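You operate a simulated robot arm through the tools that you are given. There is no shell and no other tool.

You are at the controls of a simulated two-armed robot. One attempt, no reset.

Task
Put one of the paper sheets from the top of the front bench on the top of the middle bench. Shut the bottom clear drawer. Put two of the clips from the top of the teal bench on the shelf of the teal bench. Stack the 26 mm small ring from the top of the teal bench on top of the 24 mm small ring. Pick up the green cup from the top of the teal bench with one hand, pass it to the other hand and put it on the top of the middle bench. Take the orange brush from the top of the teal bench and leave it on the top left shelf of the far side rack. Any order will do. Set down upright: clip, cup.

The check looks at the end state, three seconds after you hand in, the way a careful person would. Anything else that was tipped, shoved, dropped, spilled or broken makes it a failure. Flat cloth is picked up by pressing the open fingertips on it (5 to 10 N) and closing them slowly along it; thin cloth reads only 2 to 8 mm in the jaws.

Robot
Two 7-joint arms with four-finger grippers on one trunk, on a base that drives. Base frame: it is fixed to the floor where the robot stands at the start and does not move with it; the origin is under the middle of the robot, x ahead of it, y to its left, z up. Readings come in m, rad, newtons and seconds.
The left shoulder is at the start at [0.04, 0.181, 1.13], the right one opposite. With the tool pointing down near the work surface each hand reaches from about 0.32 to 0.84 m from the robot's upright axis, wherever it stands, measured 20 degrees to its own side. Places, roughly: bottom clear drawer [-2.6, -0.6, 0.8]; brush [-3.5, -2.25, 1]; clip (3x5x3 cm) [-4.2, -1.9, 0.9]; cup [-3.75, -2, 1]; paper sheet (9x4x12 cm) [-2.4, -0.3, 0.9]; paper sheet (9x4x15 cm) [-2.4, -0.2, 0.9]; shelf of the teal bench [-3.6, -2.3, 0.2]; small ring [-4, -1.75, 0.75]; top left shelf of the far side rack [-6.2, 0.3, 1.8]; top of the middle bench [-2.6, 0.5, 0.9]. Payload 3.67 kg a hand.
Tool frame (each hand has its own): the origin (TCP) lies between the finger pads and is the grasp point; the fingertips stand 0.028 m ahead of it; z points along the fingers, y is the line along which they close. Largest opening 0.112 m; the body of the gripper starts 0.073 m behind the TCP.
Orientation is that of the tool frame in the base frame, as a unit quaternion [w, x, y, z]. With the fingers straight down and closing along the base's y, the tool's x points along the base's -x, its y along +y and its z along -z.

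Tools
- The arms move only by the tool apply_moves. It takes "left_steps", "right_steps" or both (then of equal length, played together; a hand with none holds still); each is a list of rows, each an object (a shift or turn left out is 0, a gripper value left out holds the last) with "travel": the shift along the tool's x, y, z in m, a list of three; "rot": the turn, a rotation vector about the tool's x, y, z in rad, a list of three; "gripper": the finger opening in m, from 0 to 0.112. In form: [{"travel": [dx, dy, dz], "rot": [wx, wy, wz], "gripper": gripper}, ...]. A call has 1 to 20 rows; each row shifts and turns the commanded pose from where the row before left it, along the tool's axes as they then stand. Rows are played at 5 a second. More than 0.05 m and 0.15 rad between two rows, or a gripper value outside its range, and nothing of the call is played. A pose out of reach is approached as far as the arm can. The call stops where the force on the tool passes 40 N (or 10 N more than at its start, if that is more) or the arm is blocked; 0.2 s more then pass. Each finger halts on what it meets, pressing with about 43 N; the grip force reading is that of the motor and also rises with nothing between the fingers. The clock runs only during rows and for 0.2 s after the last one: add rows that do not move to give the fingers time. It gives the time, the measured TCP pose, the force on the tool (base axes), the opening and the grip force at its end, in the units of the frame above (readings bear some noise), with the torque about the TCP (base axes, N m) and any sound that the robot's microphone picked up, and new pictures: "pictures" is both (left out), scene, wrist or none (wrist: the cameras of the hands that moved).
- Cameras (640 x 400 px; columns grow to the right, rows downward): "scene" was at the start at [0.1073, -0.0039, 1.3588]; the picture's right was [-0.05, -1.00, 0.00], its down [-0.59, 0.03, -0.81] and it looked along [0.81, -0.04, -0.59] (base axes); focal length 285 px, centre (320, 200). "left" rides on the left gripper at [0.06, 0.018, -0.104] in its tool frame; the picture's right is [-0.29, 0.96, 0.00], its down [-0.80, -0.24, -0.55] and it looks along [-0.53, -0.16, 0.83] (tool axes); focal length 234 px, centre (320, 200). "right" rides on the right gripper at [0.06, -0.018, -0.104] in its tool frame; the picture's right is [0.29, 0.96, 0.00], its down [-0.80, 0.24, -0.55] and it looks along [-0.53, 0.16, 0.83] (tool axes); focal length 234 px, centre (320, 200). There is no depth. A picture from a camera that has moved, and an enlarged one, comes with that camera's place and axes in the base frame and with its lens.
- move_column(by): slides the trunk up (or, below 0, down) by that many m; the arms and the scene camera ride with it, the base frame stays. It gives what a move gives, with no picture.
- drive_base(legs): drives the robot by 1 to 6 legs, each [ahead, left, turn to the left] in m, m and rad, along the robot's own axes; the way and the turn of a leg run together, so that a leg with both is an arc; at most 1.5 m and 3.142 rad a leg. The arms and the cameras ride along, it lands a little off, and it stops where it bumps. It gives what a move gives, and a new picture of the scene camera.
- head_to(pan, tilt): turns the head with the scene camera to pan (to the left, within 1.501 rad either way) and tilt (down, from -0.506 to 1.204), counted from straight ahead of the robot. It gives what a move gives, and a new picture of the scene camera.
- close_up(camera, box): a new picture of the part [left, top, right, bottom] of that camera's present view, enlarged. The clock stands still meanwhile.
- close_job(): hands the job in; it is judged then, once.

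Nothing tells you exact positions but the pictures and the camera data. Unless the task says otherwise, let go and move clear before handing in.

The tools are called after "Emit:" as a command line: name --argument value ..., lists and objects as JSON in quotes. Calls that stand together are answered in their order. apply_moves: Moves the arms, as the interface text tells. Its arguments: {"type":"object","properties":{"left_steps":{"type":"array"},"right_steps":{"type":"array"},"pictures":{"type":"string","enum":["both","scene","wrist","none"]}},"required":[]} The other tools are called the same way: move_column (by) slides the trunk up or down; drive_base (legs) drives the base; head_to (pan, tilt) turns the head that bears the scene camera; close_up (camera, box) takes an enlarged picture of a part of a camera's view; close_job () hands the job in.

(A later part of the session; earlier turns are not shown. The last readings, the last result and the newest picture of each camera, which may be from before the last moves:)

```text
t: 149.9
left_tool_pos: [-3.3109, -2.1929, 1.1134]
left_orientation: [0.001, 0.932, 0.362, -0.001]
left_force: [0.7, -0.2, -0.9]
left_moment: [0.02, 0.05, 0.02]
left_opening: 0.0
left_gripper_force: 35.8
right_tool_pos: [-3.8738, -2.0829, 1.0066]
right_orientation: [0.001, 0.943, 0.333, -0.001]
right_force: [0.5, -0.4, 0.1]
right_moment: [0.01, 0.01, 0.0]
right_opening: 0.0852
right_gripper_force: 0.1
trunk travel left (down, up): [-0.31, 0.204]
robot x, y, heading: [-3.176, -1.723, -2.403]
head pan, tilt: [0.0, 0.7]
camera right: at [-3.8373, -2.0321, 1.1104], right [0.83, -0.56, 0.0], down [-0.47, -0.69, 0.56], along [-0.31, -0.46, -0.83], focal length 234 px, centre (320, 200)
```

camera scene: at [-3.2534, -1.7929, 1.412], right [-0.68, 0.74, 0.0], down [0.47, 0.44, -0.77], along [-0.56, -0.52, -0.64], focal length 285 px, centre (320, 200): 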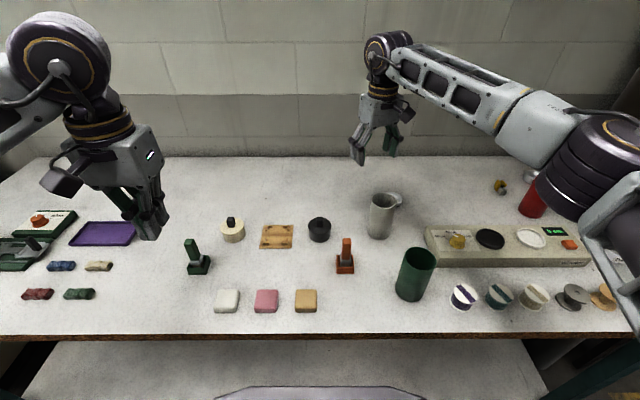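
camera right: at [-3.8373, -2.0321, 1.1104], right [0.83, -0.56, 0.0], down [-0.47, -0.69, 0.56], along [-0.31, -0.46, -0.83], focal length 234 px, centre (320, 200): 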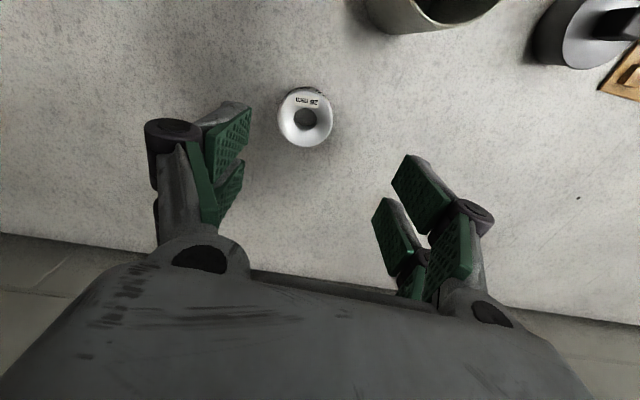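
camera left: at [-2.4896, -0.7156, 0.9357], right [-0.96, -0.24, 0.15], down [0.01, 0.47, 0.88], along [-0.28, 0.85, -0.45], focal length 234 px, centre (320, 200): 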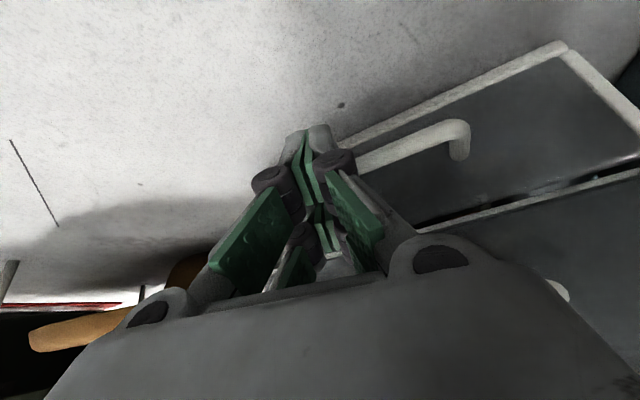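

Much better. The ring centre is at (-3.887,-2.078); I'll centre and descend with the fingers either side.

Emit:
apply_moves --right_steps '[{"travel": [-0.007, -0.012, 0]}, {"travel": [0, 0, 0.04]}, {"travel": [0, 0, 0.04]}, {"travel": [0, 0, 0.03]}, {"travel": [0, 0, 0.02]}, {}]' --pictures "both"

```text
t: 151.3
left_tool_pos: [-3.3103, -2.1923, 1.1147]
left_orientation: [0.0, 0.932, 0.362, -0.001]
left_force: [-0.3, -0.1, -0.6]
left_moment: [0.0, 0.01, -0.01]
left_opening: 0.0
left_gripper_force: 35.9
right_tool_pos: [-3.8847, -2.0791, 0.8763]
right_orientation: [0.002, 0.943, 0.333, -0.001]
right_force: [0.9, 0.1, 0.0]
right_moment: [0.0, -0.01, -0.01]
right_opening: 0.0851
right_gripper_force: 0.1
trunk travel left (down, up): [-0.31, 0.204]
robot x, y, heading: [-3.1744, -1.723, -2.398]
head pan, tilt: [0.0, 0.7]
camera scene: at [-3.2539, -1.7928, 1.412], right [-0.68, 0.74, 0.0], down [0.48, 0.43, -0.76], along [-0.56, -0.52, -0.64], focal length 285 px, centre (320, 200)
camera right: at [-3.8483, -2.0277, 0.9798], right [0.83, -0.56, 0.0], down [-0.47, -0.69, 0.56], along [-0.31, -0.46, -0.83], focal length 234 px, centre (320, 200)
```

scene: 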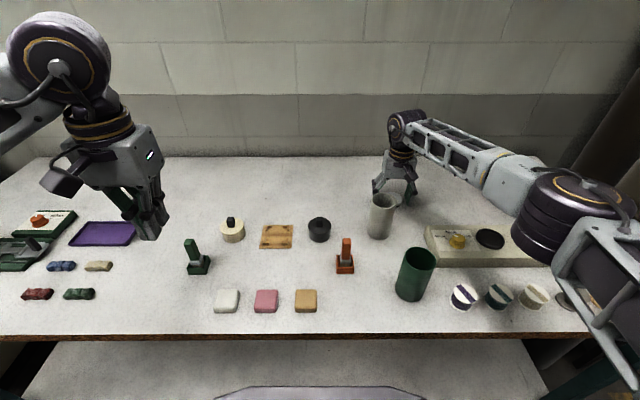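
right: 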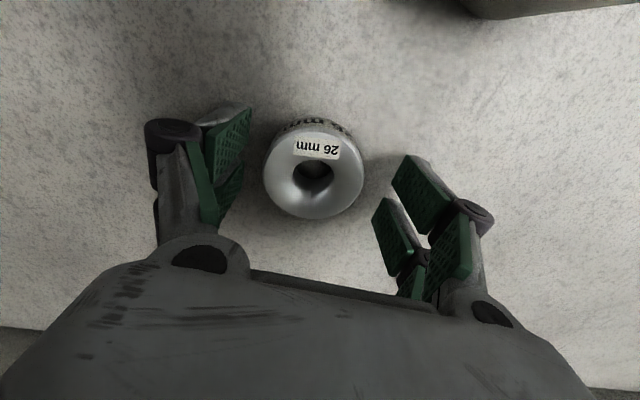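

The ring is centred between the fingers. I'll go down the last centimetre and close.

Emit:
apply_moves --right_steps '[{"travel": [0.003, -0.003, 0.006]}, {"travel": [0, 0, 0.005]}, {"gripper": 0.07}, {"gripper": 0.055}, {"gripper": 0.04}, {"gripper": 0.03}, {}]' --pictures "wrist"

```text
t: 152.9
left_tool_pos: [-3.3111, -2.1928, 1.1146]
left_orientation: [0.0, 0.932, 0.362, -0.001]
left_force: [-0.4, 0.4, 0.0]
left_moment: [-0.01, 0.02, 0.02]
left_opening: 0.0
left_gripper_force: 35.8
right_tool_pos: [-3.8856, -2.0736, 0.8654]
right_orientation: [0.002, 0.943, 0.333, -0.001]
right_force: [-3.6, 0.2, 5.8]
right_moment: [0.14, 0.12, 0.03]
right_opening: 0.056
right_gripper_force: 42.6
trunk travel left (down, up): [-0.31, 0.204]
robot x, y, heading: [-3.1782, -1.72, -2.398]
head pan, tilt: [0.0, 0.7]
camera right: at [-3.8492, -2.0232, 0.9699], right [0.82, -0.57, 0.0], down [-0.47, -0.68, 0.56], along [-0.32, -0.46, -0.83], focal length 234 px, centre (320, 200)
```

right: 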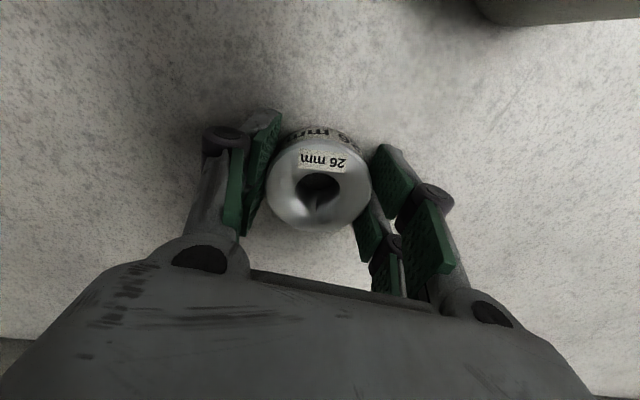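

Gripped at 56 mm. Lifting and checking the hold.

Emit:
apply_moves --right_steps '[{"travel": [0, 0, -0.02]}, {"travel": [0, 0, -0.04]}, {"travel": [0, 0, -0.05]}, {"travel": [0.02, 0, -0.045]}, {"travel": [0.04, 0, -0.03]}, {"travel": [0.04, 0, 0]}, {}]' --pictures "wrist"

Emit:
drive_base --legs '[[-0.13, -0.54, 0]]'

Emit:
apply_moves --right_steps '[{}]' --pictures "wrist"

```text
t: 154.5
left_tool_pos: [-3.3109, -2.192, 1.1131]
left_orientation: [-0.001, 0.932, 0.362, 0.0]
left_force: [-0.4, -0.1, -0.5]
left_moment: [0.03, 0.03, 0.01]
left_opening: 0.0002
left_gripper_force: 35.6
right_tool_pos: [-3.8084, -2.0144, 1.0493]
right_orientation: [0.001, 0.943, 0.332, 0.0]
right_force: [0.1, -0.2, -2.0]
right_moment: [0.05, 0.01, -0.04]
right_opening: 0.0562
right_gripper_force: 42.9
trunk travel left (down, up): [-0.31, 0.204]
robot x, y, heading: [-3.1731, -1.7237, -2.404]
head pan, tilt: [0.0, 0.7]
camera right: at [-3.7722, -1.9627, 1.1526], right [0.82, -0.57, 0.0], down [-0.47, -0.69, 0.56], along [-0.31, -0.46, -0.83], focal length 234 px, centre (320, 200)
```

right: 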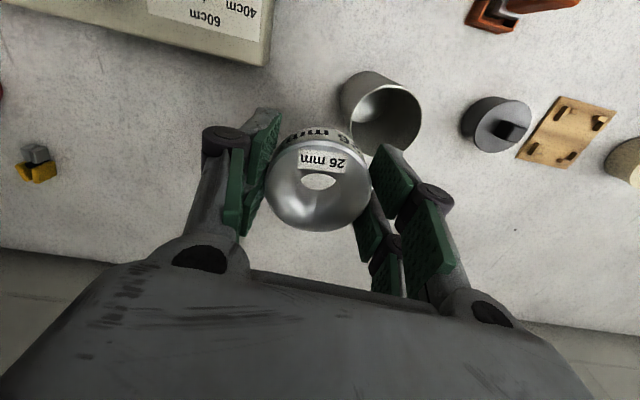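

```text
t: 157.7
left_tool_pos: [-3.5794, -1.7072, 1.1136]
left_orientation: [0.0, 0.932, 0.362, 0.0]
left_force: [-0.4, 0.8, -0.2]
left_moment: [-0.02, 0.0, 0.01]
left_opening: 0.0003
left_gripper_force: 35.9
right_tool_pos: [-4.0748, -1.5299, 1.0485]
right_orientation: [0.002, 0.943, 0.333, -0.002]
right_force: [-0.4, -0.1, -1.2]
right_moment: [0.0, 0.0, -0.02]
right_opening: 0.0561
right_gripper_force: 42.6
trunk travel left (down, up): [-0.31, 0.204]
robot x, y, heading: [-3.4446, -1.2382, -2.402]
head pan, tilt: [0.0, 0.7]
camera scene: at [-3.5223, -1.308, 1.4119], right [-0.68, 0.74, 0.0], down [0.47, 0.44, -0.76], along [-0.56, -0.52, -0.64], focal length 285 px, centre (320, 200)
```

scene: 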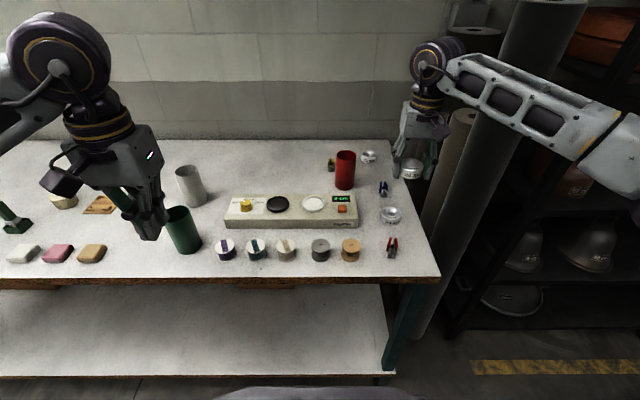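

```text
t: 158.1
left_tool_pos: [-3.5783, -1.708, 1.1125]
left_orientation: [0.0, 0.932, 0.362, 0.0]
left_force: [-0.4, 0.3, 1.3]
left_moment: [0.02, 0.01, -0.02]
left_opening: 0.0
left_gripper_force: 35.5
right_tool_pos: [-4.075, -1.5297, 1.0474]
right_orientation: [0.001, 0.942, 0.335, 0.0]
right_force: [0.5, 0.7, -1.6]
right_moment: [0.0, 0.01, 0.02]
right_opening: 0.056
right_gripper_force: 43.2
trunk travel left (down, up): [-0.31, 0.204]
robot x, y, heading: [-3.4417, -1.2367, -2.399]
head pan, tilt: [0.0, 0.7]
camera right: at [-4.0395, -1.4785, 1.1525], right [0.83, -0.56, 0.0], down [-0.47, -0.69, 0.56], along [-0.31, -0.46, -0.83], focal length 234 px, centre (320, 200)
```

right: 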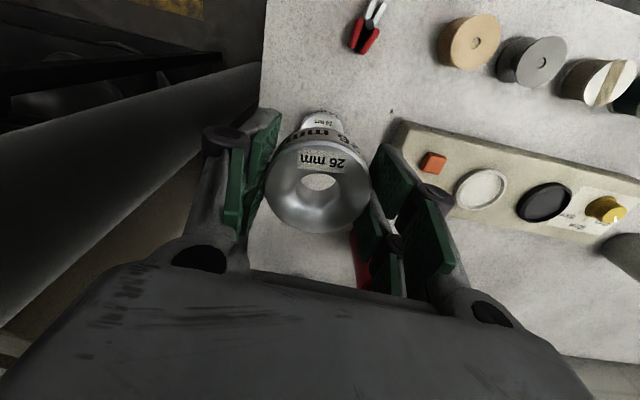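

The 26 mm ring is held and centred in the grip; the 24 mm ring is just ahead. I'll zoom in the scene view to confirm its position.

Emit:
close_up --camera "scene" --box '[340, 130, 460, 270]'

```text
2.86 times, centred on (400, 200) of scene
camera zoom: at [-3.5218, -1.3088, 1.4119], right [-0.68, 0.74, 0.0], down [0.47, 0.44, -0.76], along [-0.56, -0.52, -0.64], focal length 815 px, centre (91, 200)
```

zoom: 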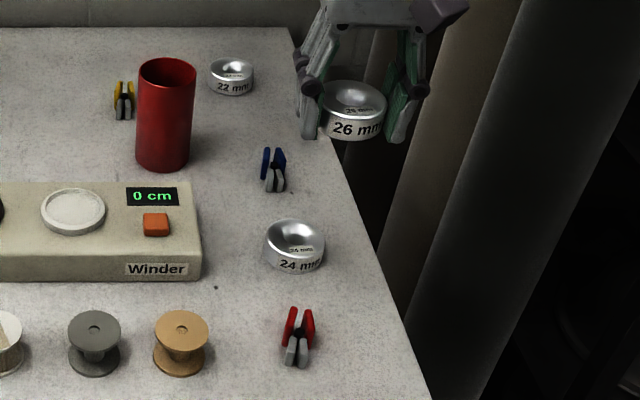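

I'll move over the 24 mm ring and stop about 2 cm above it to compare alignment.

Emit:
apply_moves --right_steps '[{"travel": [-0.016, 0.006, 0]}, {"travel": [-0.015, 0.005, 0]}, {"travel": [0, 0, 0.04]}, {"travel": [0, 0, 0.04]}, {"travel": [0, 0, 0.04]}, {"travel": [0, 0, 0.012]}, {}]' --pictures "wrist"

Emit:
close_up --camera "scene" --box '[340, 150, 440, 270]'

```text
t: 159.7
left_tool_pos: [-3.5795, -1.7074, 1.1137]
left_orientation: [0.001, 0.932, 0.363, 0.0]
left_force: [-0.4, 0.2, 0.5]
left_moment: [0.02, 0.01, 0.0]
left_opening: 0.0
left_gripper_force: 35.6
right_tool_pos: [-4.0938, -1.5572, 0.9157]
right_orientation: [0.002, 0.943, 0.334, -0.002]
right_force: [-0.3, -0.5, -1.6]
right_moment: [0.0, 0.0, 0.03]
right_opening: 0.0562
right_gripper_force: 42.9
trunk travel left (down, up): [-0.31, 0.204]
robot x, y, heading: [-3.4434, -1.239, -2.398]
head pan, tilt: [0.0, 0.7]
camera right: at [-4.0588, -1.5051, 1.0195], right [0.83, -0.56, 0.0], down [-0.47, -0.69, 0.56], along [-0.31, -0.46, -0.83], focal length 234 px, centre (320, 200)
```

right: 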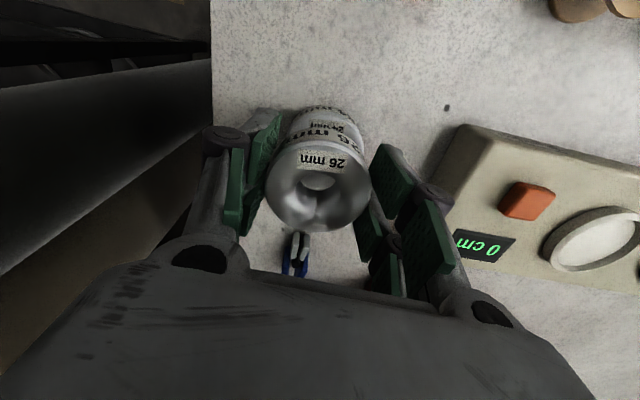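

```text
3.33 times, centred on (390, 210) of scene
camera zoom: at [-3.5221, -1.3081, 1.4119], right [-0.68, 0.74, 0.0], down [0.47, 0.44, -0.76], along [-0.56, -0.52, -0.64], focal length 950 px, centre (87, 167)
```

zoom: 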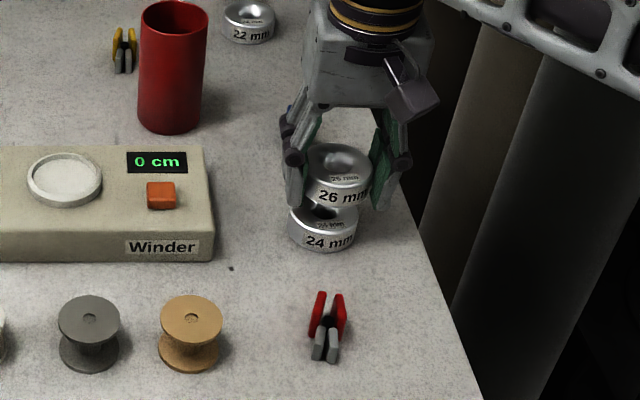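

It looks aligned except about 4 mm too far right. I'll correct and lower until it rests on the 24 mm ring.

Emit:
apply_moves --right_steps '[{"travel": [0.001, 0.004, 0.008]}, {"travel": [0, 0, 0.007]}, {"travel": [0, 0, 0.004]}, {"travel": [0, 0, 0.003]}, {}]' --pictures "wrist"

Emit:
close_up --camera "scene" --box '[340, 150, 440, 270]'

```text
t: 160.9
left_tool_pos: [-3.5782, -1.7077, 1.1133]
left_orientation: [0.0, 0.932, 0.362, 0.0]
left_force: [0.1, -0.8, 0.2]
left_moment: [0.01, -0.01, -0.03]
left_opening: 0.0001
left_gripper_force: 35.8
right_tool_pos: [-4.0898, -1.5602, 0.8946]
right_orientation: [0.002, 0.943, 0.333, -0.001]
right_force: [0.1, -1.4, -1.8]
right_moment: [-0.01, 0.01, -0.01]
right_opening: 0.0559
right_gripper_force: 43.3
trunk travel left (down, up): [-0.31, 0.204]
robot x, y, heading: [-3.4454, -1.2358, -2.4]
head pan, tilt: [0.0, 0.7]
camera right: at [-4.0549, -1.5088, 0.9988], right [0.83, -0.56, 0.0], down [-0.47, -0.69, 0.56], along [-0.31, -0.46, -0.83], focal length 234 px, centre (320, 200)
```

right: 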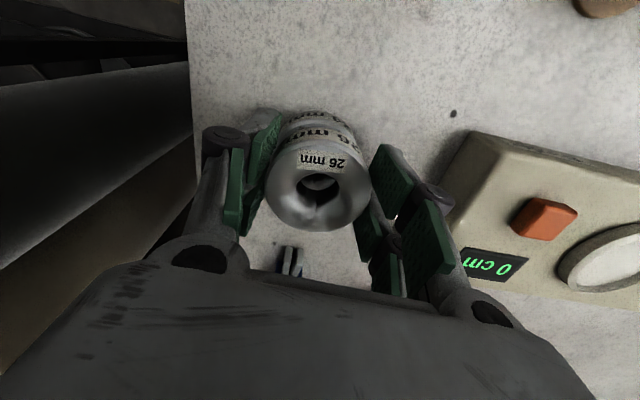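

```text
3.33 times, centred on (390, 210) of scene
camera zoom: at [-3.5222, -1.308, 1.4119], right [-0.68, 0.74, 0.0], down [0.47, 0.44, -0.76], along [-0.56, -0.52, -0.64], focal length 950 px, centre (87, 167)
```

zoom: 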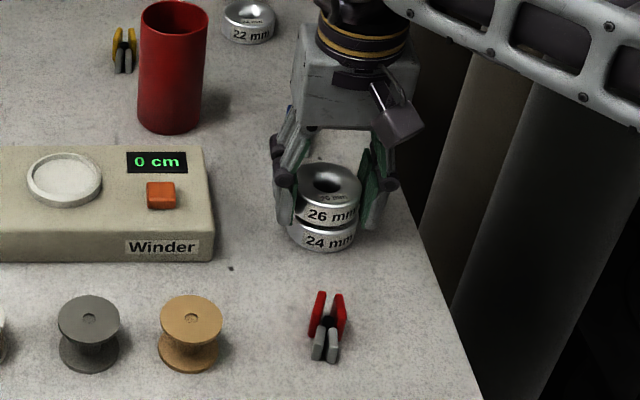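

Aligned, with a few millimetres' gap left. Lowering in 2 mm steps until it touches.

Emit:
apply_moves --right_steps '[{"travel": [0, 0, 0.002]}, {"travel": [0, 0, 0.002]}, {"travel": [0, 0, 0.002]}, {}]' --pictures "none"

Emit:
close_up --camera "scene" --box '[340, 150, 440, 270]'

```text
t: 161.9
left_tool_pos: [-3.5786, -1.7073, 1.1135]
left_orientation: [0.0, 0.932, 0.363, -0.001]
left_force: [-0.4, -0.3, 0.4]
left_moment: [0.0, 0.0, 0.04]
left_opening: 0.0
left_gripper_force: 36.4
right_tool_pos: [-4.091, -1.5611, 0.8906]
right_orientation: [0.002, 0.943, 0.333, -0.003]
right_force: [-2.9, -0.4, 8.4]
right_moment: [0.01, 0.16, 0.0]
right_opening: 0.0562
right_gripper_force: 43.4
trunk travel left (down, up): [-0.31, 0.204]
robot x, y, heading: [-3.4432, -1.24, -2.4]
head pan, tilt: [0.0, 0.7]
```

```text
3.33 times, centred on (390, 210) of scene
camera zoom: at [-3.5216, -1.3077, 1.4121], right [-0.68, 0.74, 0.0], down [0.47, 0.44, -0.77], along [-0.56, -0.52, -0.64], focal length 950 px, centre (87, 167)
```

zoom: 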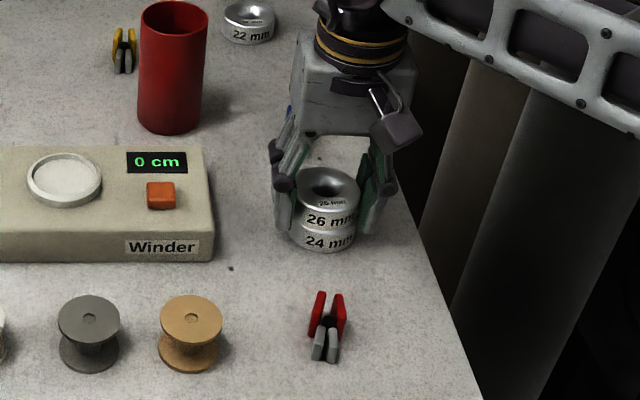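

Contact is made (about 8 N) and the rings sit one on the other. I'll open gently and rise straight up.

Emit:
apply_moves --right_steps '[{"gripper": 0.059}, {"gripper": 0.065}, {"gripper": 0.078}, {}, {"travel": [0, 0, -0.03]}, {"travel": [0, 0, -0.04]}, {"travel": [0, 0, -0.05]}, {"travel": [0, 0, -0.05]}, {}]' --pictures "wrist"

Emit:
close_up --camera "scene" --box '[340, 150, 440, 270]'

```text
t: 163.9
left_tool_pos: [-3.5791, -1.7071, 1.1145]
left_orientation: [0.0, 0.932, 0.363, 0.001]
left_force: [0.4, 0.2, 0.2]
left_moment: [-0.01, -0.02, -0.02]
left_opening: 0.0002
left_gripper_force: 35.4
right_tool_pos: [-4.0908, -1.5607, 1.0591]
right_orientation: [0.001, 0.943, 0.333, 0.0]
right_force: [-0.3, -0.4, -0.4]
right_moment: [-0.02, 0.0, -0.02]
right_opening: 0.0781
right_gripper_force: 0.1
trunk travel left (down, up): [-0.31, 0.204]
robot x, y, heading: [-3.4463, -1.2383, -2.398]
head pan, tilt: [0.0, 0.7]
camera right: at [-4.0549, -1.5091, 1.1627], right [0.83, -0.56, 0.0], down [-0.47, -0.69, 0.56], along [-0.31, -0.46, -0.83], focal length 234 px, centre (320, 200)
```

right: 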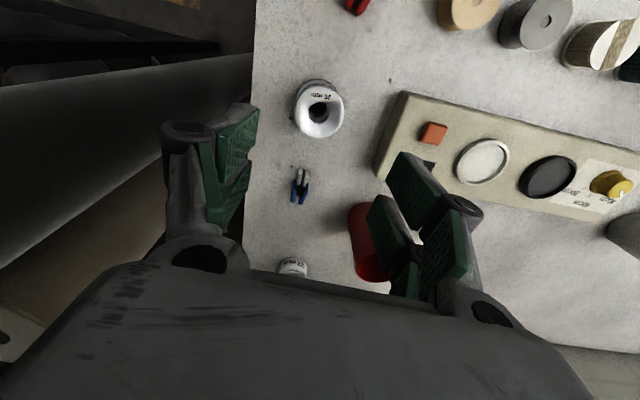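

```text
3.33 times, centred on (390, 210) of scene
camera zoom: at [-3.5228, -1.3081, 1.4118], right [-0.68, 0.74, 0.0], down [0.48, 0.44, -0.76], along [-0.56, -0.52, -0.64], focal length 950 px, centre (87, 167)
```

zoom: 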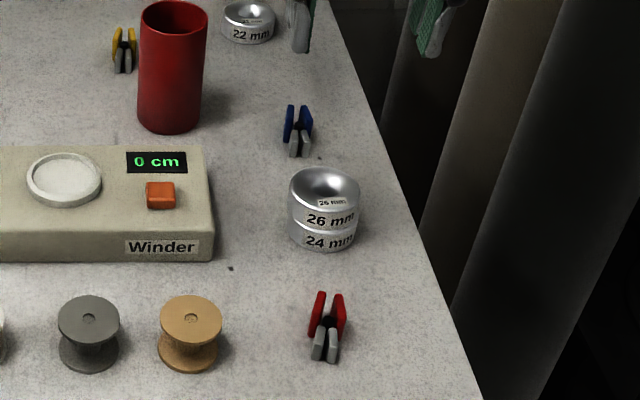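

The rings are stacked neatly. Next the clips: I'll zoom in on their shape from both cameras.

Emit:
close_up --camera "right" --box '[250, 140, 350, 220]'

Emit:
close_up --camera "scene" --box '[355, 175, 415, 265]'

```text
5.00 times, centred on (300, 180) of right
camera zoom: at [-4.0549, -1.5091, 1.1627], right [0.83, -0.56, 0.0], down [-0.47, -0.69, 0.56], along [-0.31, -0.46, -0.83], focal length 1171 px, centre (420, 300)
```

zoom: 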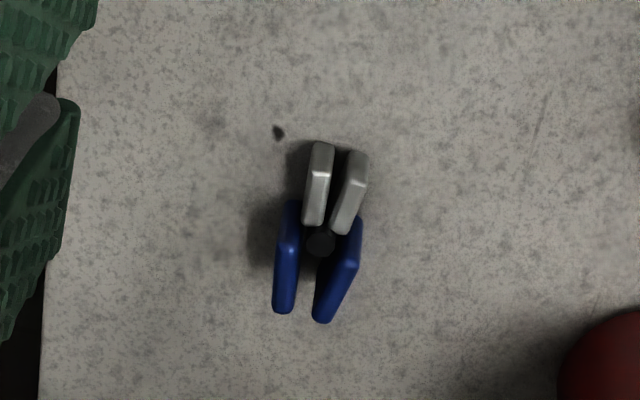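

```text
4.44 times, centred on (385, 220) of scene
camera zoom: at [-3.5228, -1.3081, 1.4118], right [-0.68, 0.74, 0.0], down [0.48, 0.44, -0.76], along [-0.56, -0.52, -0.64], focal length 1267 px, centre (31, 111)
```

zoom: 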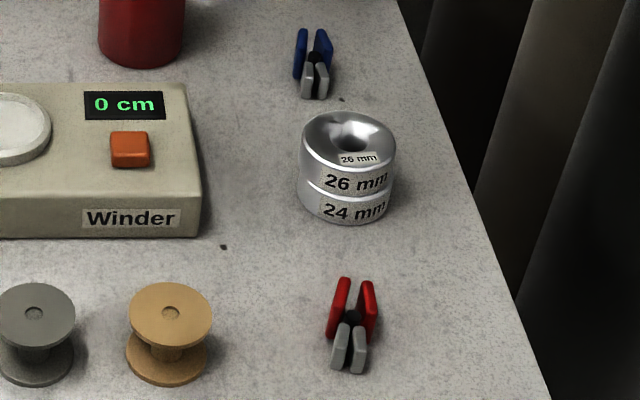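

The clips stand on edge: jaws toward me, handles away, with a vertical pivot. I'll pick them with the hand tilted 45° so they stay upright when set on the shelf. First I'll back up a little and tilt the right hand.

Emit:
drive_base --legs '[[-0.09, 0, 0]]'

Emit:
apply_moves --right_steps '[{"travel": [0.045, 0, 0], "gripper": 0.05}, {"travel": [0.045, 0, 0]}, {"travel": [0.02, 0, 0]}, {"rot": [0, 0, 0.065]}, {"rot": [0, -0.13, 0]}, {"rot": [0, -0.13, 0]}, {"rot": [0, -0.13, 0]}, {"rot": [0, -0.13, 0]}, {"rot": [0, -0.13, 0]}, {"rot": [0, -0.135, 0]}, {}]' --pictures "both"

```text
t: 165.0
left_tool_pos: [-3.5128, -1.647, 1.1138]
left_orientation: [0.0, 0.932, 0.363, -0.001]
left_force: [0.2, 0.2, 0.9]
left_moment: [0.01, 0.01, 0.01]
left_opening: 0.0002
left_gripper_force: 35.7
right_tool_pos: [-4.0242, -1.4995, 1.0582]
right_orientation: [0.001, 0.943, 0.333, -0.001]
right_force: [0.0, -0.7, -0.1]
right_moment: [0.0, 0.05, 0.0]
right_opening: 0.0779
right_gripper_force: 0.1
trunk travel left (down, up): [-0.31, 0.204]
robot x, y, heading: [-3.3812, -1.1781, -2.399]
head pan, tilt: [0.0, 0.7]
camera scene: at [-3.4563, -1.2476, 1.412], right [-0.68, 0.74, 0.0], down [0.47, 0.44, -0.77], along [-0.56, -0.52, -0.64], focal length 285 px, centre (320, 200)
```

scene: 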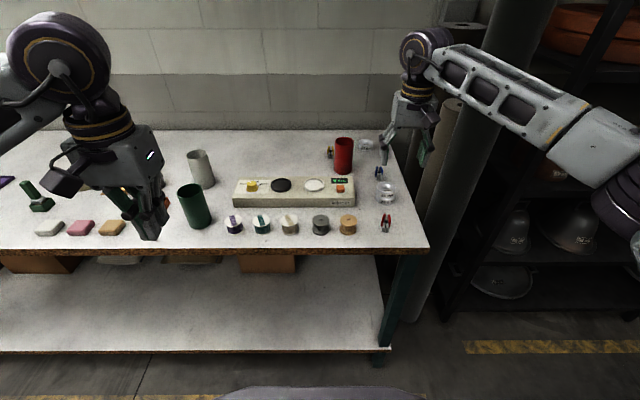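

```text
t: 167.4
left_tool_pos: [-3.5144, -1.6472, 1.1143]
left_orientation: [-0.001, 0.932, 0.362, -0.001]
left_force: [-0.3, -0.6, -0.4]
left_moment: [0.02, 0.0, 0.04]
left_opening: 0.0003
left_gripper_force: 36.1
right_tool_pos: [-3.94, -1.4329, 1.0585]
right_orientation: [0.117, 0.88, 0.279, -0.366]
right_force: [-0.3, -0.9, -0.4]
right_moment: [0.01, -0.02, -0.04]
right_opening: 0.0497
right_gripper_force: 0.1
trunk travel left (down, up): [-0.31, 0.204]
robot x, y, heading: [-3.375, -1.1773, -2.397]
head pan, tilt: [0.0, 0.7]
camera scene: at [-3.457, -1.2485, 1.4119], right [-0.68, 0.74, 0.0], down [0.47, 0.44, -0.76], along [-0.56, -0.52, -0.64], focal length 285 px, centre (320, 200)
camera right: at [-3.8548, -1.3507, 1.0899], right [0.72, -0.67, -0.2], down [0.0, -0.29, 0.96], along [-0.7, -0.69, -0.21], focal length 234 px, centre (320, 200)
```

scene: 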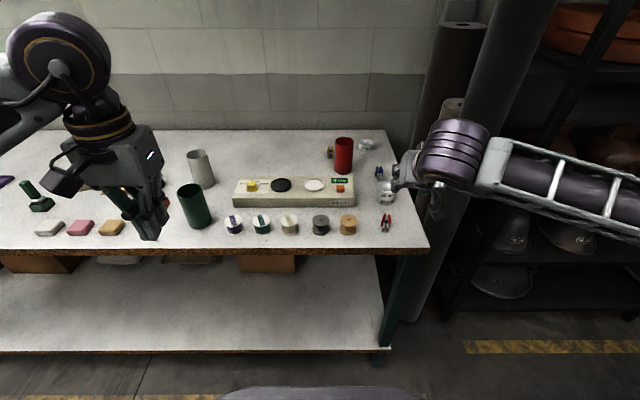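
right: 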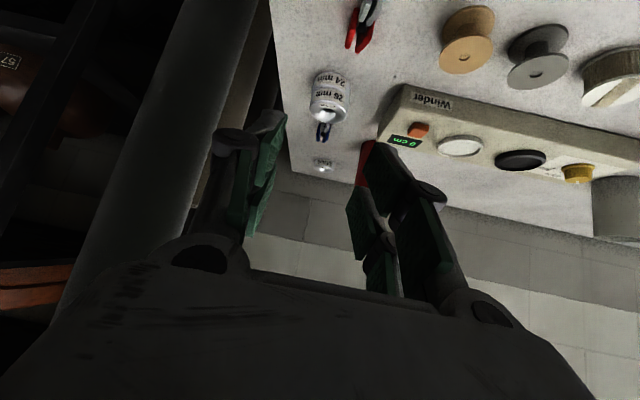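

The hand is tilted; the red clip is at about (-4.00,-1.50), turned slightly. I'll approach to just above it.

Emit:
apply_moves --right_steps '[{"travel": [0.0098, 0.0049, 0.0363]}, {"travel": [0.0098, 0.0049, 0.0363]}, {"travel": [0.0098, 0.0049, 0.0363]}, {"travel": [0.0098, 0.0049, 0.0363]}, {}]' --pictures "wrist"

Emit:
close_up --camera "scene" --box '[350, 160, 430, 260]'

Emit:
close_up --camera "right" --box '[220, 0, 440, 160]'

```text
t: 168.6
left_tool_pos: [-3.5126, -1.6466, 1.1149]
left_orientation: [0.0, 0.932, 0.362, -0.001]
left_force: [0.8, 0.2, 0.1]
left_moment: [0.03, 0.0, -0.03]
left_opening: 0.0
left_gripper_force: 35.7
right_tool_pos: [-3.9891, -1.4914, 0.927]
right_orientation: [0.117, 0.88, 0.279, -0.366]
right_force: [0.0, -0.2, -0.3]
right_moment: [0.0, -0.03, -0.05]
right_opening: 0.0499
right_gripper_force: 0.0
trunk travel left (down, up): [-0.31, 0.204]
robot x, y, heading: [-3.3816, -1.1756, -2.399]
head pan, tilt: [0.0, 0.7]
camera right: at [-3.905, -1.41, 0.9582], right [0.72, -0.67, -0.2], down [0.0, -0.29, 0.96], along [-0.7, -0.69, -0.21], focal length 234 px, centre (320, 200)
```

right: 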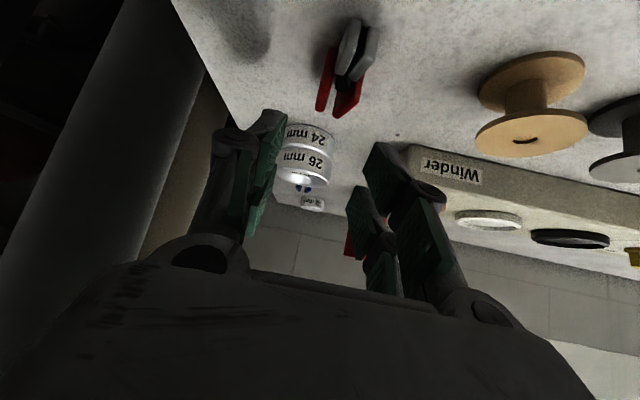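

```text
4.00 times, centred on (390, 210) of scene
camera zoom: at [-3.4562, -1.2475, 1.412], right [-0.68, 0.74, 0.0], down [0.47, 0.44, -0.77], along [-0.56, -0.52, -0.64], focal length 1141 px, centre (40, 160)
```

zoom: 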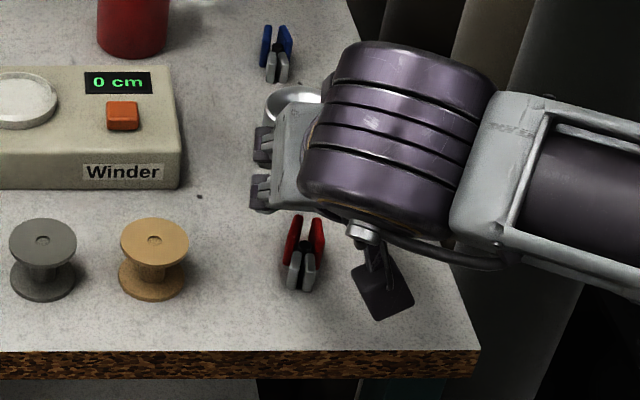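

```text
2.50 times, centred on (330, 80) of right
camera zoom: at [-3.905, -1.41, 0.9582], right [0.72, -0.67, -0.2], down [0.0, -0.29, 0.96], along [-0.7, -0.69, -0.21], focal length 585 px, centre (295, 500)
```

zoom: 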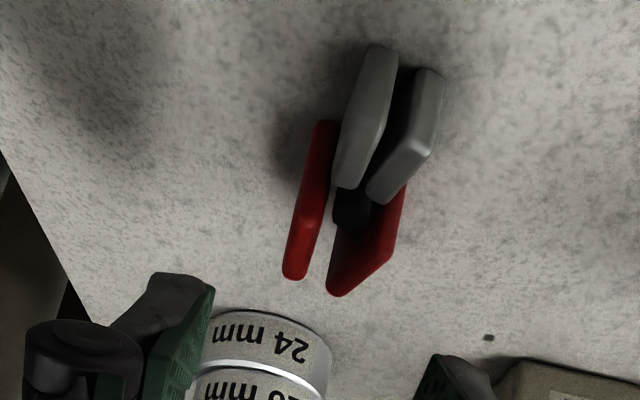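

I'm directly above the red clip with fingers aligned to it. Descending vertically.

Emit:
apply_moves --right_steps '[{"travel": [0.0141, 0, 0.0141]}, {"travel": [0.0141, 0, 0.0141]}, {"travel": [0.0127, 0, 0.0127]}, {}]' --pictures "wrist"

Emit:
close_up --camera "right" --box '[220, 60, 440, 220]'

Emit:
close_up --camera "scene" --box '[350, 160, 430, 260]'

```text
t: 169.6
left_tool_pos: [-3.5119, -1.6459, 1.1151]
left_orientation: [0.0, 0.932, 0.362, -0.001]
left_force: [0.0, 0.0, 0.8]
left_moment: [-0.01, 0.02, 0.0]
left_opening: 0.0001
left_gripper_force: 35.7
right_tool_pos: [-3.9879, -1.4937, 0.8759]
right_orientation: [0.12, 0.878, 0.279, -0.369]
right_force: [-0.4, -0.9, 26.0]
right_moment: [0.61, 0.47, -0.24]
right_opening: 0.0515
right_gripper_force: 2.0
trunk travel left (down, up): [-0.31, 0.204]
robot x, y, heading: [-3.3769, -1.1781, -2.403]
head pan, tilt: [0.0, 0.7]
camera right: at [-3.9035, -1.4119, 0.9062], right [0.72, -0.67, -0.2], down [0.01, -0.29, 0.96], along [-0.7, -0.69, -0.2], focal length 234 px, centre (320, 200)
```

right: 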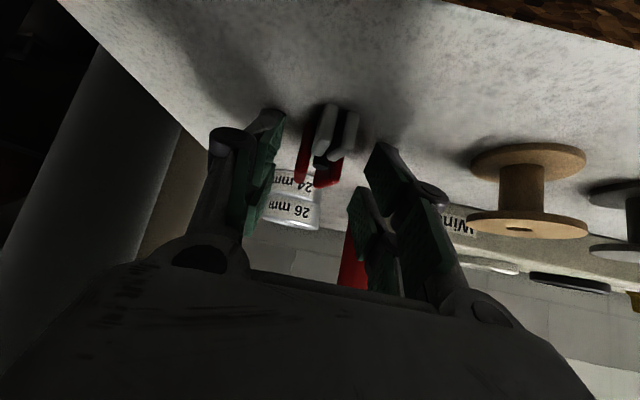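

```text
2.50 times, centred on (330, 140) of right
camera zoom: at [-3.9035, -1.4119, 0.9062], right [0.72, -0.67, -0.2], down [0.01, -0.29, 0.96], along [-0.7, -0.69, -0.2], focal length 585 px, centre (295, 350)
```

zoom: 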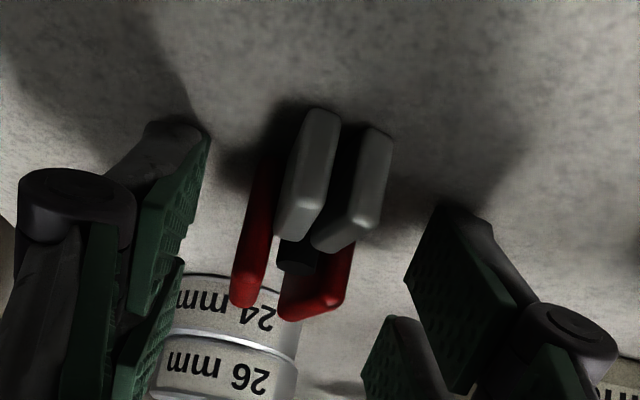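

```text
4.00 times, centred on (390, 210) of scene
camera zoom: at [-3.4547, -1.2465, 1.4124], right [-0.68, 0.74, 0.0], down [0.47, 0.43, -0.77], along [-0.56, -0.52, -0.64], focal length 1141 px, centre (40, 160)
```

zoom: 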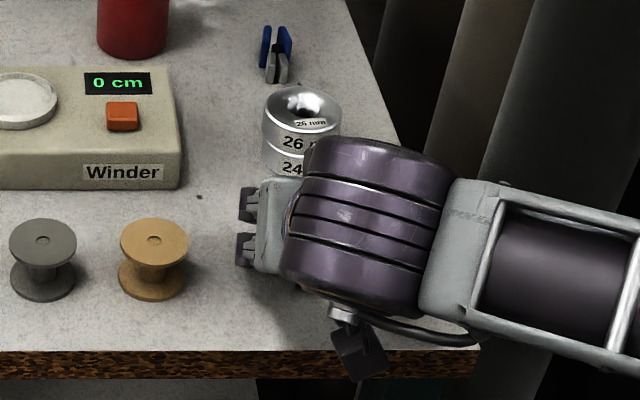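

The fingertips touch the bench (26 N) with the clip between them. I'll ease up 3 mm and close slowly.

Emit:
apply_moves --right_steps '[{"travel": [-0.004, 0, -0.004]}, {"gripper": 0.04}, {"gripper": 0.03}, {"gripper": 0.022}, {"gripper": 0.015}, {"gripper": 0.008}, {}, {}]' --pictures "wrist"

Emit:
close_up --camera "right" --box '[220, 60, 440, 220]'

```text
t: 171.4
left_tool_pos: [-3.5115, -1.6477, 1.1147]
left_orientation: [0.0, 0.932, 0.363, 0.0]
left_force: [0.2, -0.3, -0.2]
left_moment: [-0.01, 0.02, 0.01]
left_opening: 0.0001
left_gripper_force: 35.9
right_tool_pos: [-3.9877, -1.4911, 0.8771]
right_orientation: [0.117, 0.88, 0.279, -0.366]
right_force: [0.2, 6.4, 10.5]
right_moment: [0.3, 0.07, -0.04]
right_opening: 0.0231
right_gripper_force: 42.9
trunk travel left (down, up): [-0.31, 0.204]
robot x, y, heading: [-3.3752, -1.1794, -2.399]
head pan, tilt: [0.0, 0.7]
camera right: at [-3.9031, -1.4106, 0.908], right [0.72, -0.67, -0.2], down [0.0, -0.29, 0.96], along [-0.7, -0.69, -0.21], focal length 234 px, centre (320, 200)
```

right: 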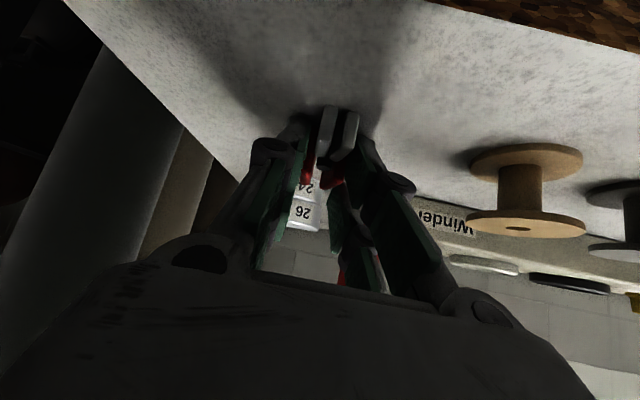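

```text
2.50 times, centred on (330, 140) of right
camera zoom: at [-3.9031, -1.4106, 0.908], right [0.72, -0.67, -0.2], down [0.0, -0.29, 0.96], along [-0.7, -0.69, -0.21], focal length 585 px, centre (295, 350)
```

zoom: 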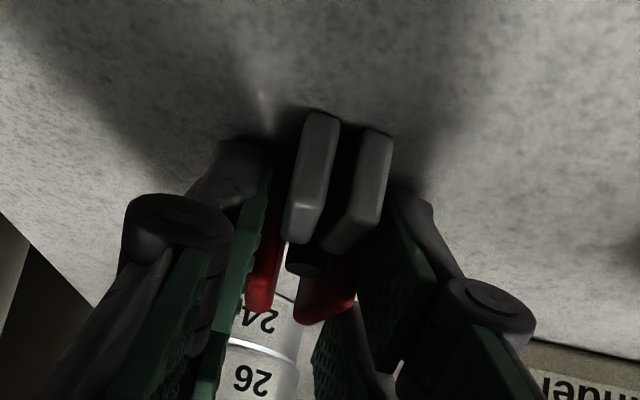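

The clip is gripped at 23 mm. Lifting and checking.

Emit:
apply_moves --right_steps '[{"travel": [-0.0106, 0, -0.0106]}, {"travel": [-0.0141, 0, -0.0141]}, {"travel": [-0.02, 0, -0.02]}, {"travel": [0.0, 0, -0.04]}, {"travel": [0.025, 0, -0.03]}, {}]' --pictures "both"

Emit:
close_up --camera "right" --box '[220, 60, 440, 220]'

```text
t: 172.8
left_tool_pos: [-3.5137, -1.6491, 1.1125]
left_orientation: [0.001, 0.932, 0.363, -0.001]
left_force: [-0.2, -1.4, 0.5]
left_moment: [0.01, 0.01, -0.01]
left_opening: 0.0
left_gripper_force: 35.5
right_tool_pos: [-3.9352, -1.4541, 0.9708]
right_orientation: [0.117, 0.881, 0.279, -0.365]
right_force: [-0.4, -1.0, 0.3]
right_moment: [-0.01, 0.01, 0.0]
right_opening: 0.0233
right_gripper_force: 43.1
trunk travel left (down, up): [-0.31, 0.204]
robot x, y, heading: [-3.379, -1.1816, -2.402]
head pan, tilt: [0.0, 0.7]
camera scene: at [-3.4573, -1.2488, 1.4118], right [-0.68, 0.74, 0.0], down [0.47, 0.44, -0.76], along [-0.56, -0.52, -0.64], focal length 285 px, centre (320, 200)
camera right: at [-3.8498, -1.3732, 1.0023], right [0.72, -0.67, -0.2], down [0.0, -0.29, 0.96], along [-0.7, -0.69, -0.21], focal length 234 px, centre (320, 200)
```

scene: 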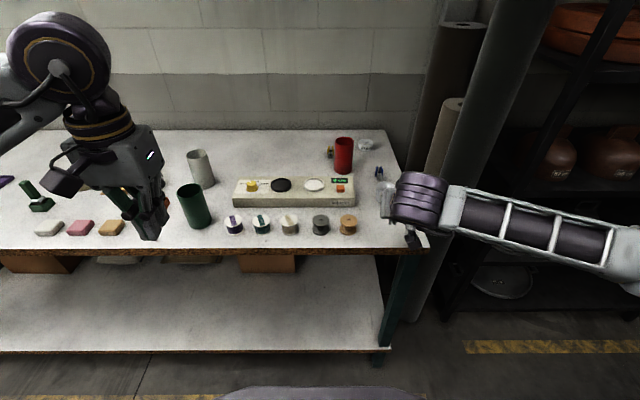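
right: 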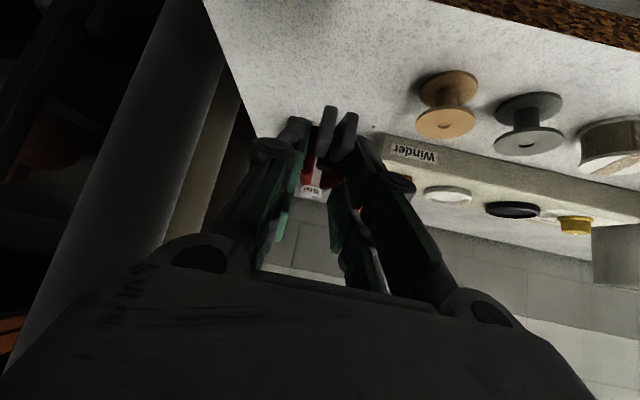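

```text
2.50 times, centred on (330, 140) of right
camera zoom: at [-3.8498, -1.3732, 1.0023], right [0.72, -0.67, -0.2], down [0.0, -0.29, 0.96], along [-0.7, -0.69, -0.21], focal length 585 px, centre (295, 350)
```

zoom: 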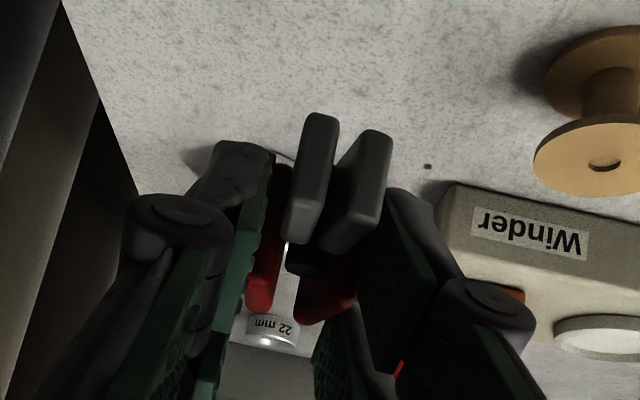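

The clip is held firmly. Plan for the shelf: back up slightly, retract, lower the trunk so the hand is below the bench top, then reach in under it and down.

Emit:
drive_base --legs '[[-0.065, 0, 0]]'

Emit:
apply_moves --right_steps '[{"travel": [0.0212, 0.02, -0.0212]}, {"travel": [0.0212, 0.02, -0.0212]}, {}]' --pictures "none"

Emit:
move_column --by -0.31

Emit:
head_to --pan -0.1 --tilt 0.8

Emit:
apply_moves --right_steps '[{}]' --pictures "wrist"

```text
t: 173.8
left_tool_pos: [-3.4657, -1.6034, 1.1157]
left_orientation: [0.0, 0.933, 0.361, -0.001]
left_force: [-1.1, 1.3, 1.3]
left_moment: [-0.05, 0.08, -0.03]
left_opening: 0.0
left_gripper_force: 35.7
right_tool_pos: [-3.8872, -1.4107, 0.9716]
right_orientation: [0.116, 0.88, 0.278, -0.366]
right_force: [0.4, 0.0, 0.6]
right_moment: [0.01, -0.01, 0.01]
right_opening: 0.0232
right_gripper_force: 43.4
trunk travel left (down, up): [-0.31, 0.204]
robot x, y, heading: [-3.3331, -1.1371, -2.403]
head pan, tilt: [0.0, 0.7]
camera scene: at [-3.4096, -1.2046, 1.412], right [-0.67, 0.74, 0.0], down [0.47, 0.43, -0.77], along [-0.56, -0.52, -0.64], focal length 285 px, centre (320, 200)
```

scene: 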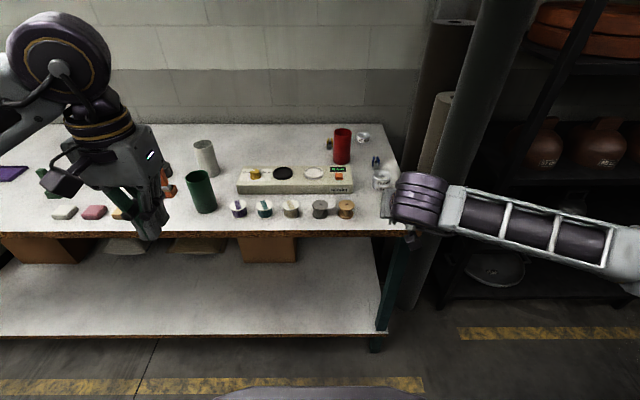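

```text
t: 174.6
left_tool_pos: [-3.4675, -1.6042, 1.1139]
left_orientation: [0.0, 0.932, 0.362, 0.0]
left_force: [0.1, 0.3, -0.6]
left_moment: [0.0, 0.0, 0.02]
left_opening: 0.0
left_gripper_force: 35.6
right_tool_pos: [-3.8168, -1.4093, 0.9714]
right_orientation: [0.117, 0.881, 0.278, -0.365]
right_force: [0.1, 0.3, -0.2]
right_moment: [-0.02, -0.03, 0.04]
right_opening: 0.0232
right_gripper_force: 43.1
trunk travel left (down, up): [-0.31, 0.204]
robot x, y, heading: [-3.3334, -1.1335, -2.405]
head pan, tilt: [0.0, 0.7]
```

```text
t: 177.7
left_tool_pos: [-3.4671, -1.6032, 0.8054]
left_orientation: [0.0, 0.932, 0.362, -0.001]
left_force: [-0.3, 0.7, -0.3]
left_moment: [-0.04, 0.0, -0.01]
left_opening: 0.0
left_gripper_force: 35.5
right_tool_pos: [-3.8179, -1.41, 0.6626]
right_orientation: [0.117, 0.881, 0.278, -0.366]
right_force: [0.0, -0.8, -0.9]
right_moment: [0.01, -0.01, 0.01]
right_opening: 0.023
right_gripper_force: 43.3
trunk travel left (down, up): [0.0, 0.514]
robot x, y, heading: [-3.3324, -1.1299, -2.399]
head pan, tilt: [0.0, 0.7]
```

```text
t: 178.3
left_tool_pos: [-3.4691, -1.6051, 0.8058]
left_orientation: [0.0, 0.932, 0.361, 0.0]
left_force: [-0.4, 0.7, -0.8]
left_moment: [-0.03, -0.03, 0.04]
left_opening: 0.0001
left_gripper_force: 35.4
right_tool_pos: [-3.8175, -1.4089, 0.6613]
right_orientation: [0.115, 0.881, 0.277, -0.365]
right_force: [-0.4, 0.2, -0.6]
right_moment: [0.0, 0.01, -0.02]
right_opening: 0.023
right_gripper_force: 42.9
trunk travel left (down, up): [0.0, 0.514]
robot x, y, heading: [-3.3306, -1.1347, -2.403]
head pan, tilt: [-0.099, 0.799]
camera scene: at [-3.4122, -1.1962, 1.0951], right [-0.6, 0.8, 0.0], down [0.57, 0.43, -0.7], along [-0.56, -0.42, -0.72], focal length 285 px, centre (320, 200)
```

scene: 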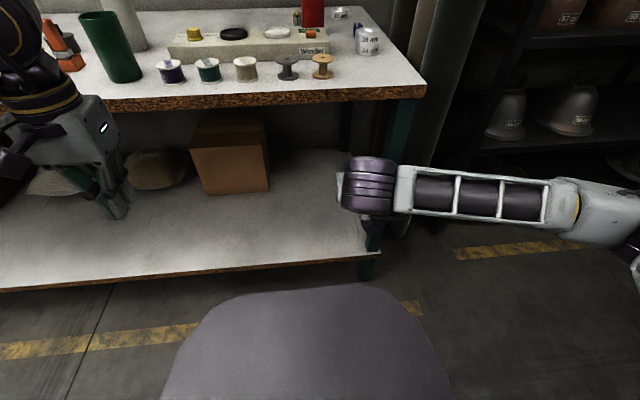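

```text
t: 178.7
left_tool_pos: [-3.4679, -1.6048, 0.8039]
left_orientation: [0.0, 0.932, 0.362, 0.0]
left_force: [0.6, -0.6, -0.2]
left_moment: [0.0, 0.02, 0.01]
left_opening: 0.0
left_gripper_force: 35.6
right_tool_pos: [-3.8168, -1.4093, 0.6624]
right_orientation: [0.116, 0.881, 0.278, -0.365]
right_force: [-0.5, 0.3, -1.1]
right_moment: [0.03, -0.01, -0.03]
right_opening: 0.023
right_gripper_force: 42.7
trunk travel left (down, up): [0.0, 0.514]
robot x, y, heading: [-3.3318, -1.1354, -2.404]
head pan, tilt: [-0.099, 0.799]
camera right: at [-3.7328, -1.3282, 0.6935], right [0.72, -0.67, -0.2], down [0.0, -0.29, 0.96], along [-0.7, -0.69, -0.21], focal length 234 px, centre (320, 200)
```

right: 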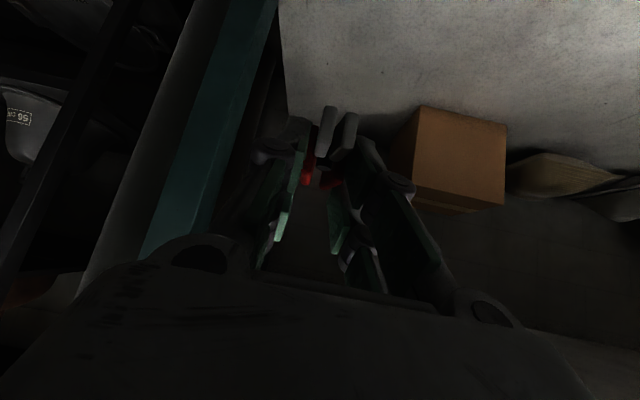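

The shelf's front edge is about 0.67 m ahead at z≈0.17, and the area in front of the box is empty. I'll reach forward-down under the bench top in a diagonal path.

Emit:
apply_moves --right_steps '[{"travel": [0, 0.003, 0.0424]}, {"travel": [0, 0.003, 0.0424]}, {"travel": [0.007, 0.003, 0.049]}, {"travel": [0.007, 0.003, 0.049]}, {"travel": [0.007, 0.003, 0.049]}, {"travel": [0.0106, 0.003, 0.0485]}, {}]' --pictures "both"

```text
t: 180.3
left_tool_pos: [-3.4663, -1.6053, 0.8056]
left_orientation: [0.001, 0.932, 0.362, 0.0]
left_force: [-0.3, 0.6, 0.7]
left_moment: [0.03, -0.01, -0.02]
left_opening: 0.0003
left_gripper_force: 35.8
right_tool_pos: [-3.9527, -1.5257, 0.4424]
right_orientation: [0.116, 0.881, 0.278, -0.366]
right_force: [0.2, 0.4, -1.1]
right_moment: [0.03, 0.02, 0.01]
right_opening: 0.0231
right_gripper_force: 43.3
trunk travel left (down, up): [0.0, 0.514]
robot x, y, heading: [-3.3328, -1.1368, -2.406]
head pan, tilt: [-0.099, 0.799]
camera scene: at [-3.4121, -1.196, 1.0951], right [-0.6, 0.8, 0.0], down [0.57, 0.43, -0.7], along [-0.56, -0.42, -0.72], focal length 285 px, centre (320, 200)
camera right: at [-3.8679, -1.4451, 0.4744], right [0.72, -0.67, -0.2], down [0.0, -0.29, 0.96], along [-0.7, -0.69, -0.21], focal length 234 px, centre (320, 200)
```

scene: 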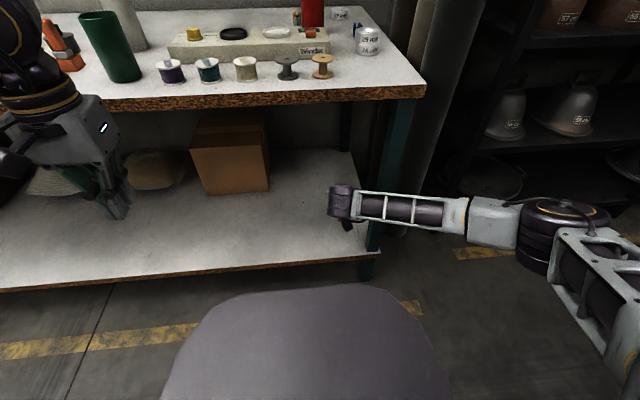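
right: 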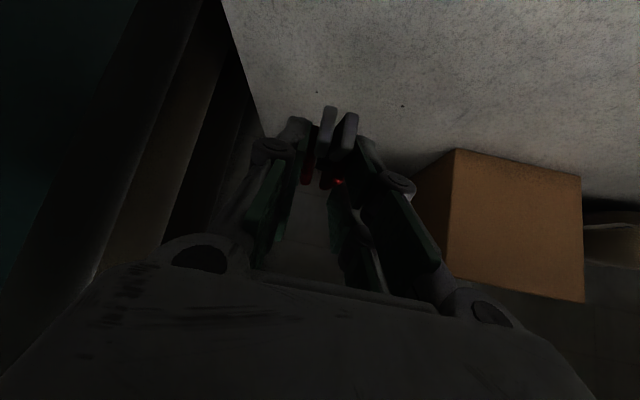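

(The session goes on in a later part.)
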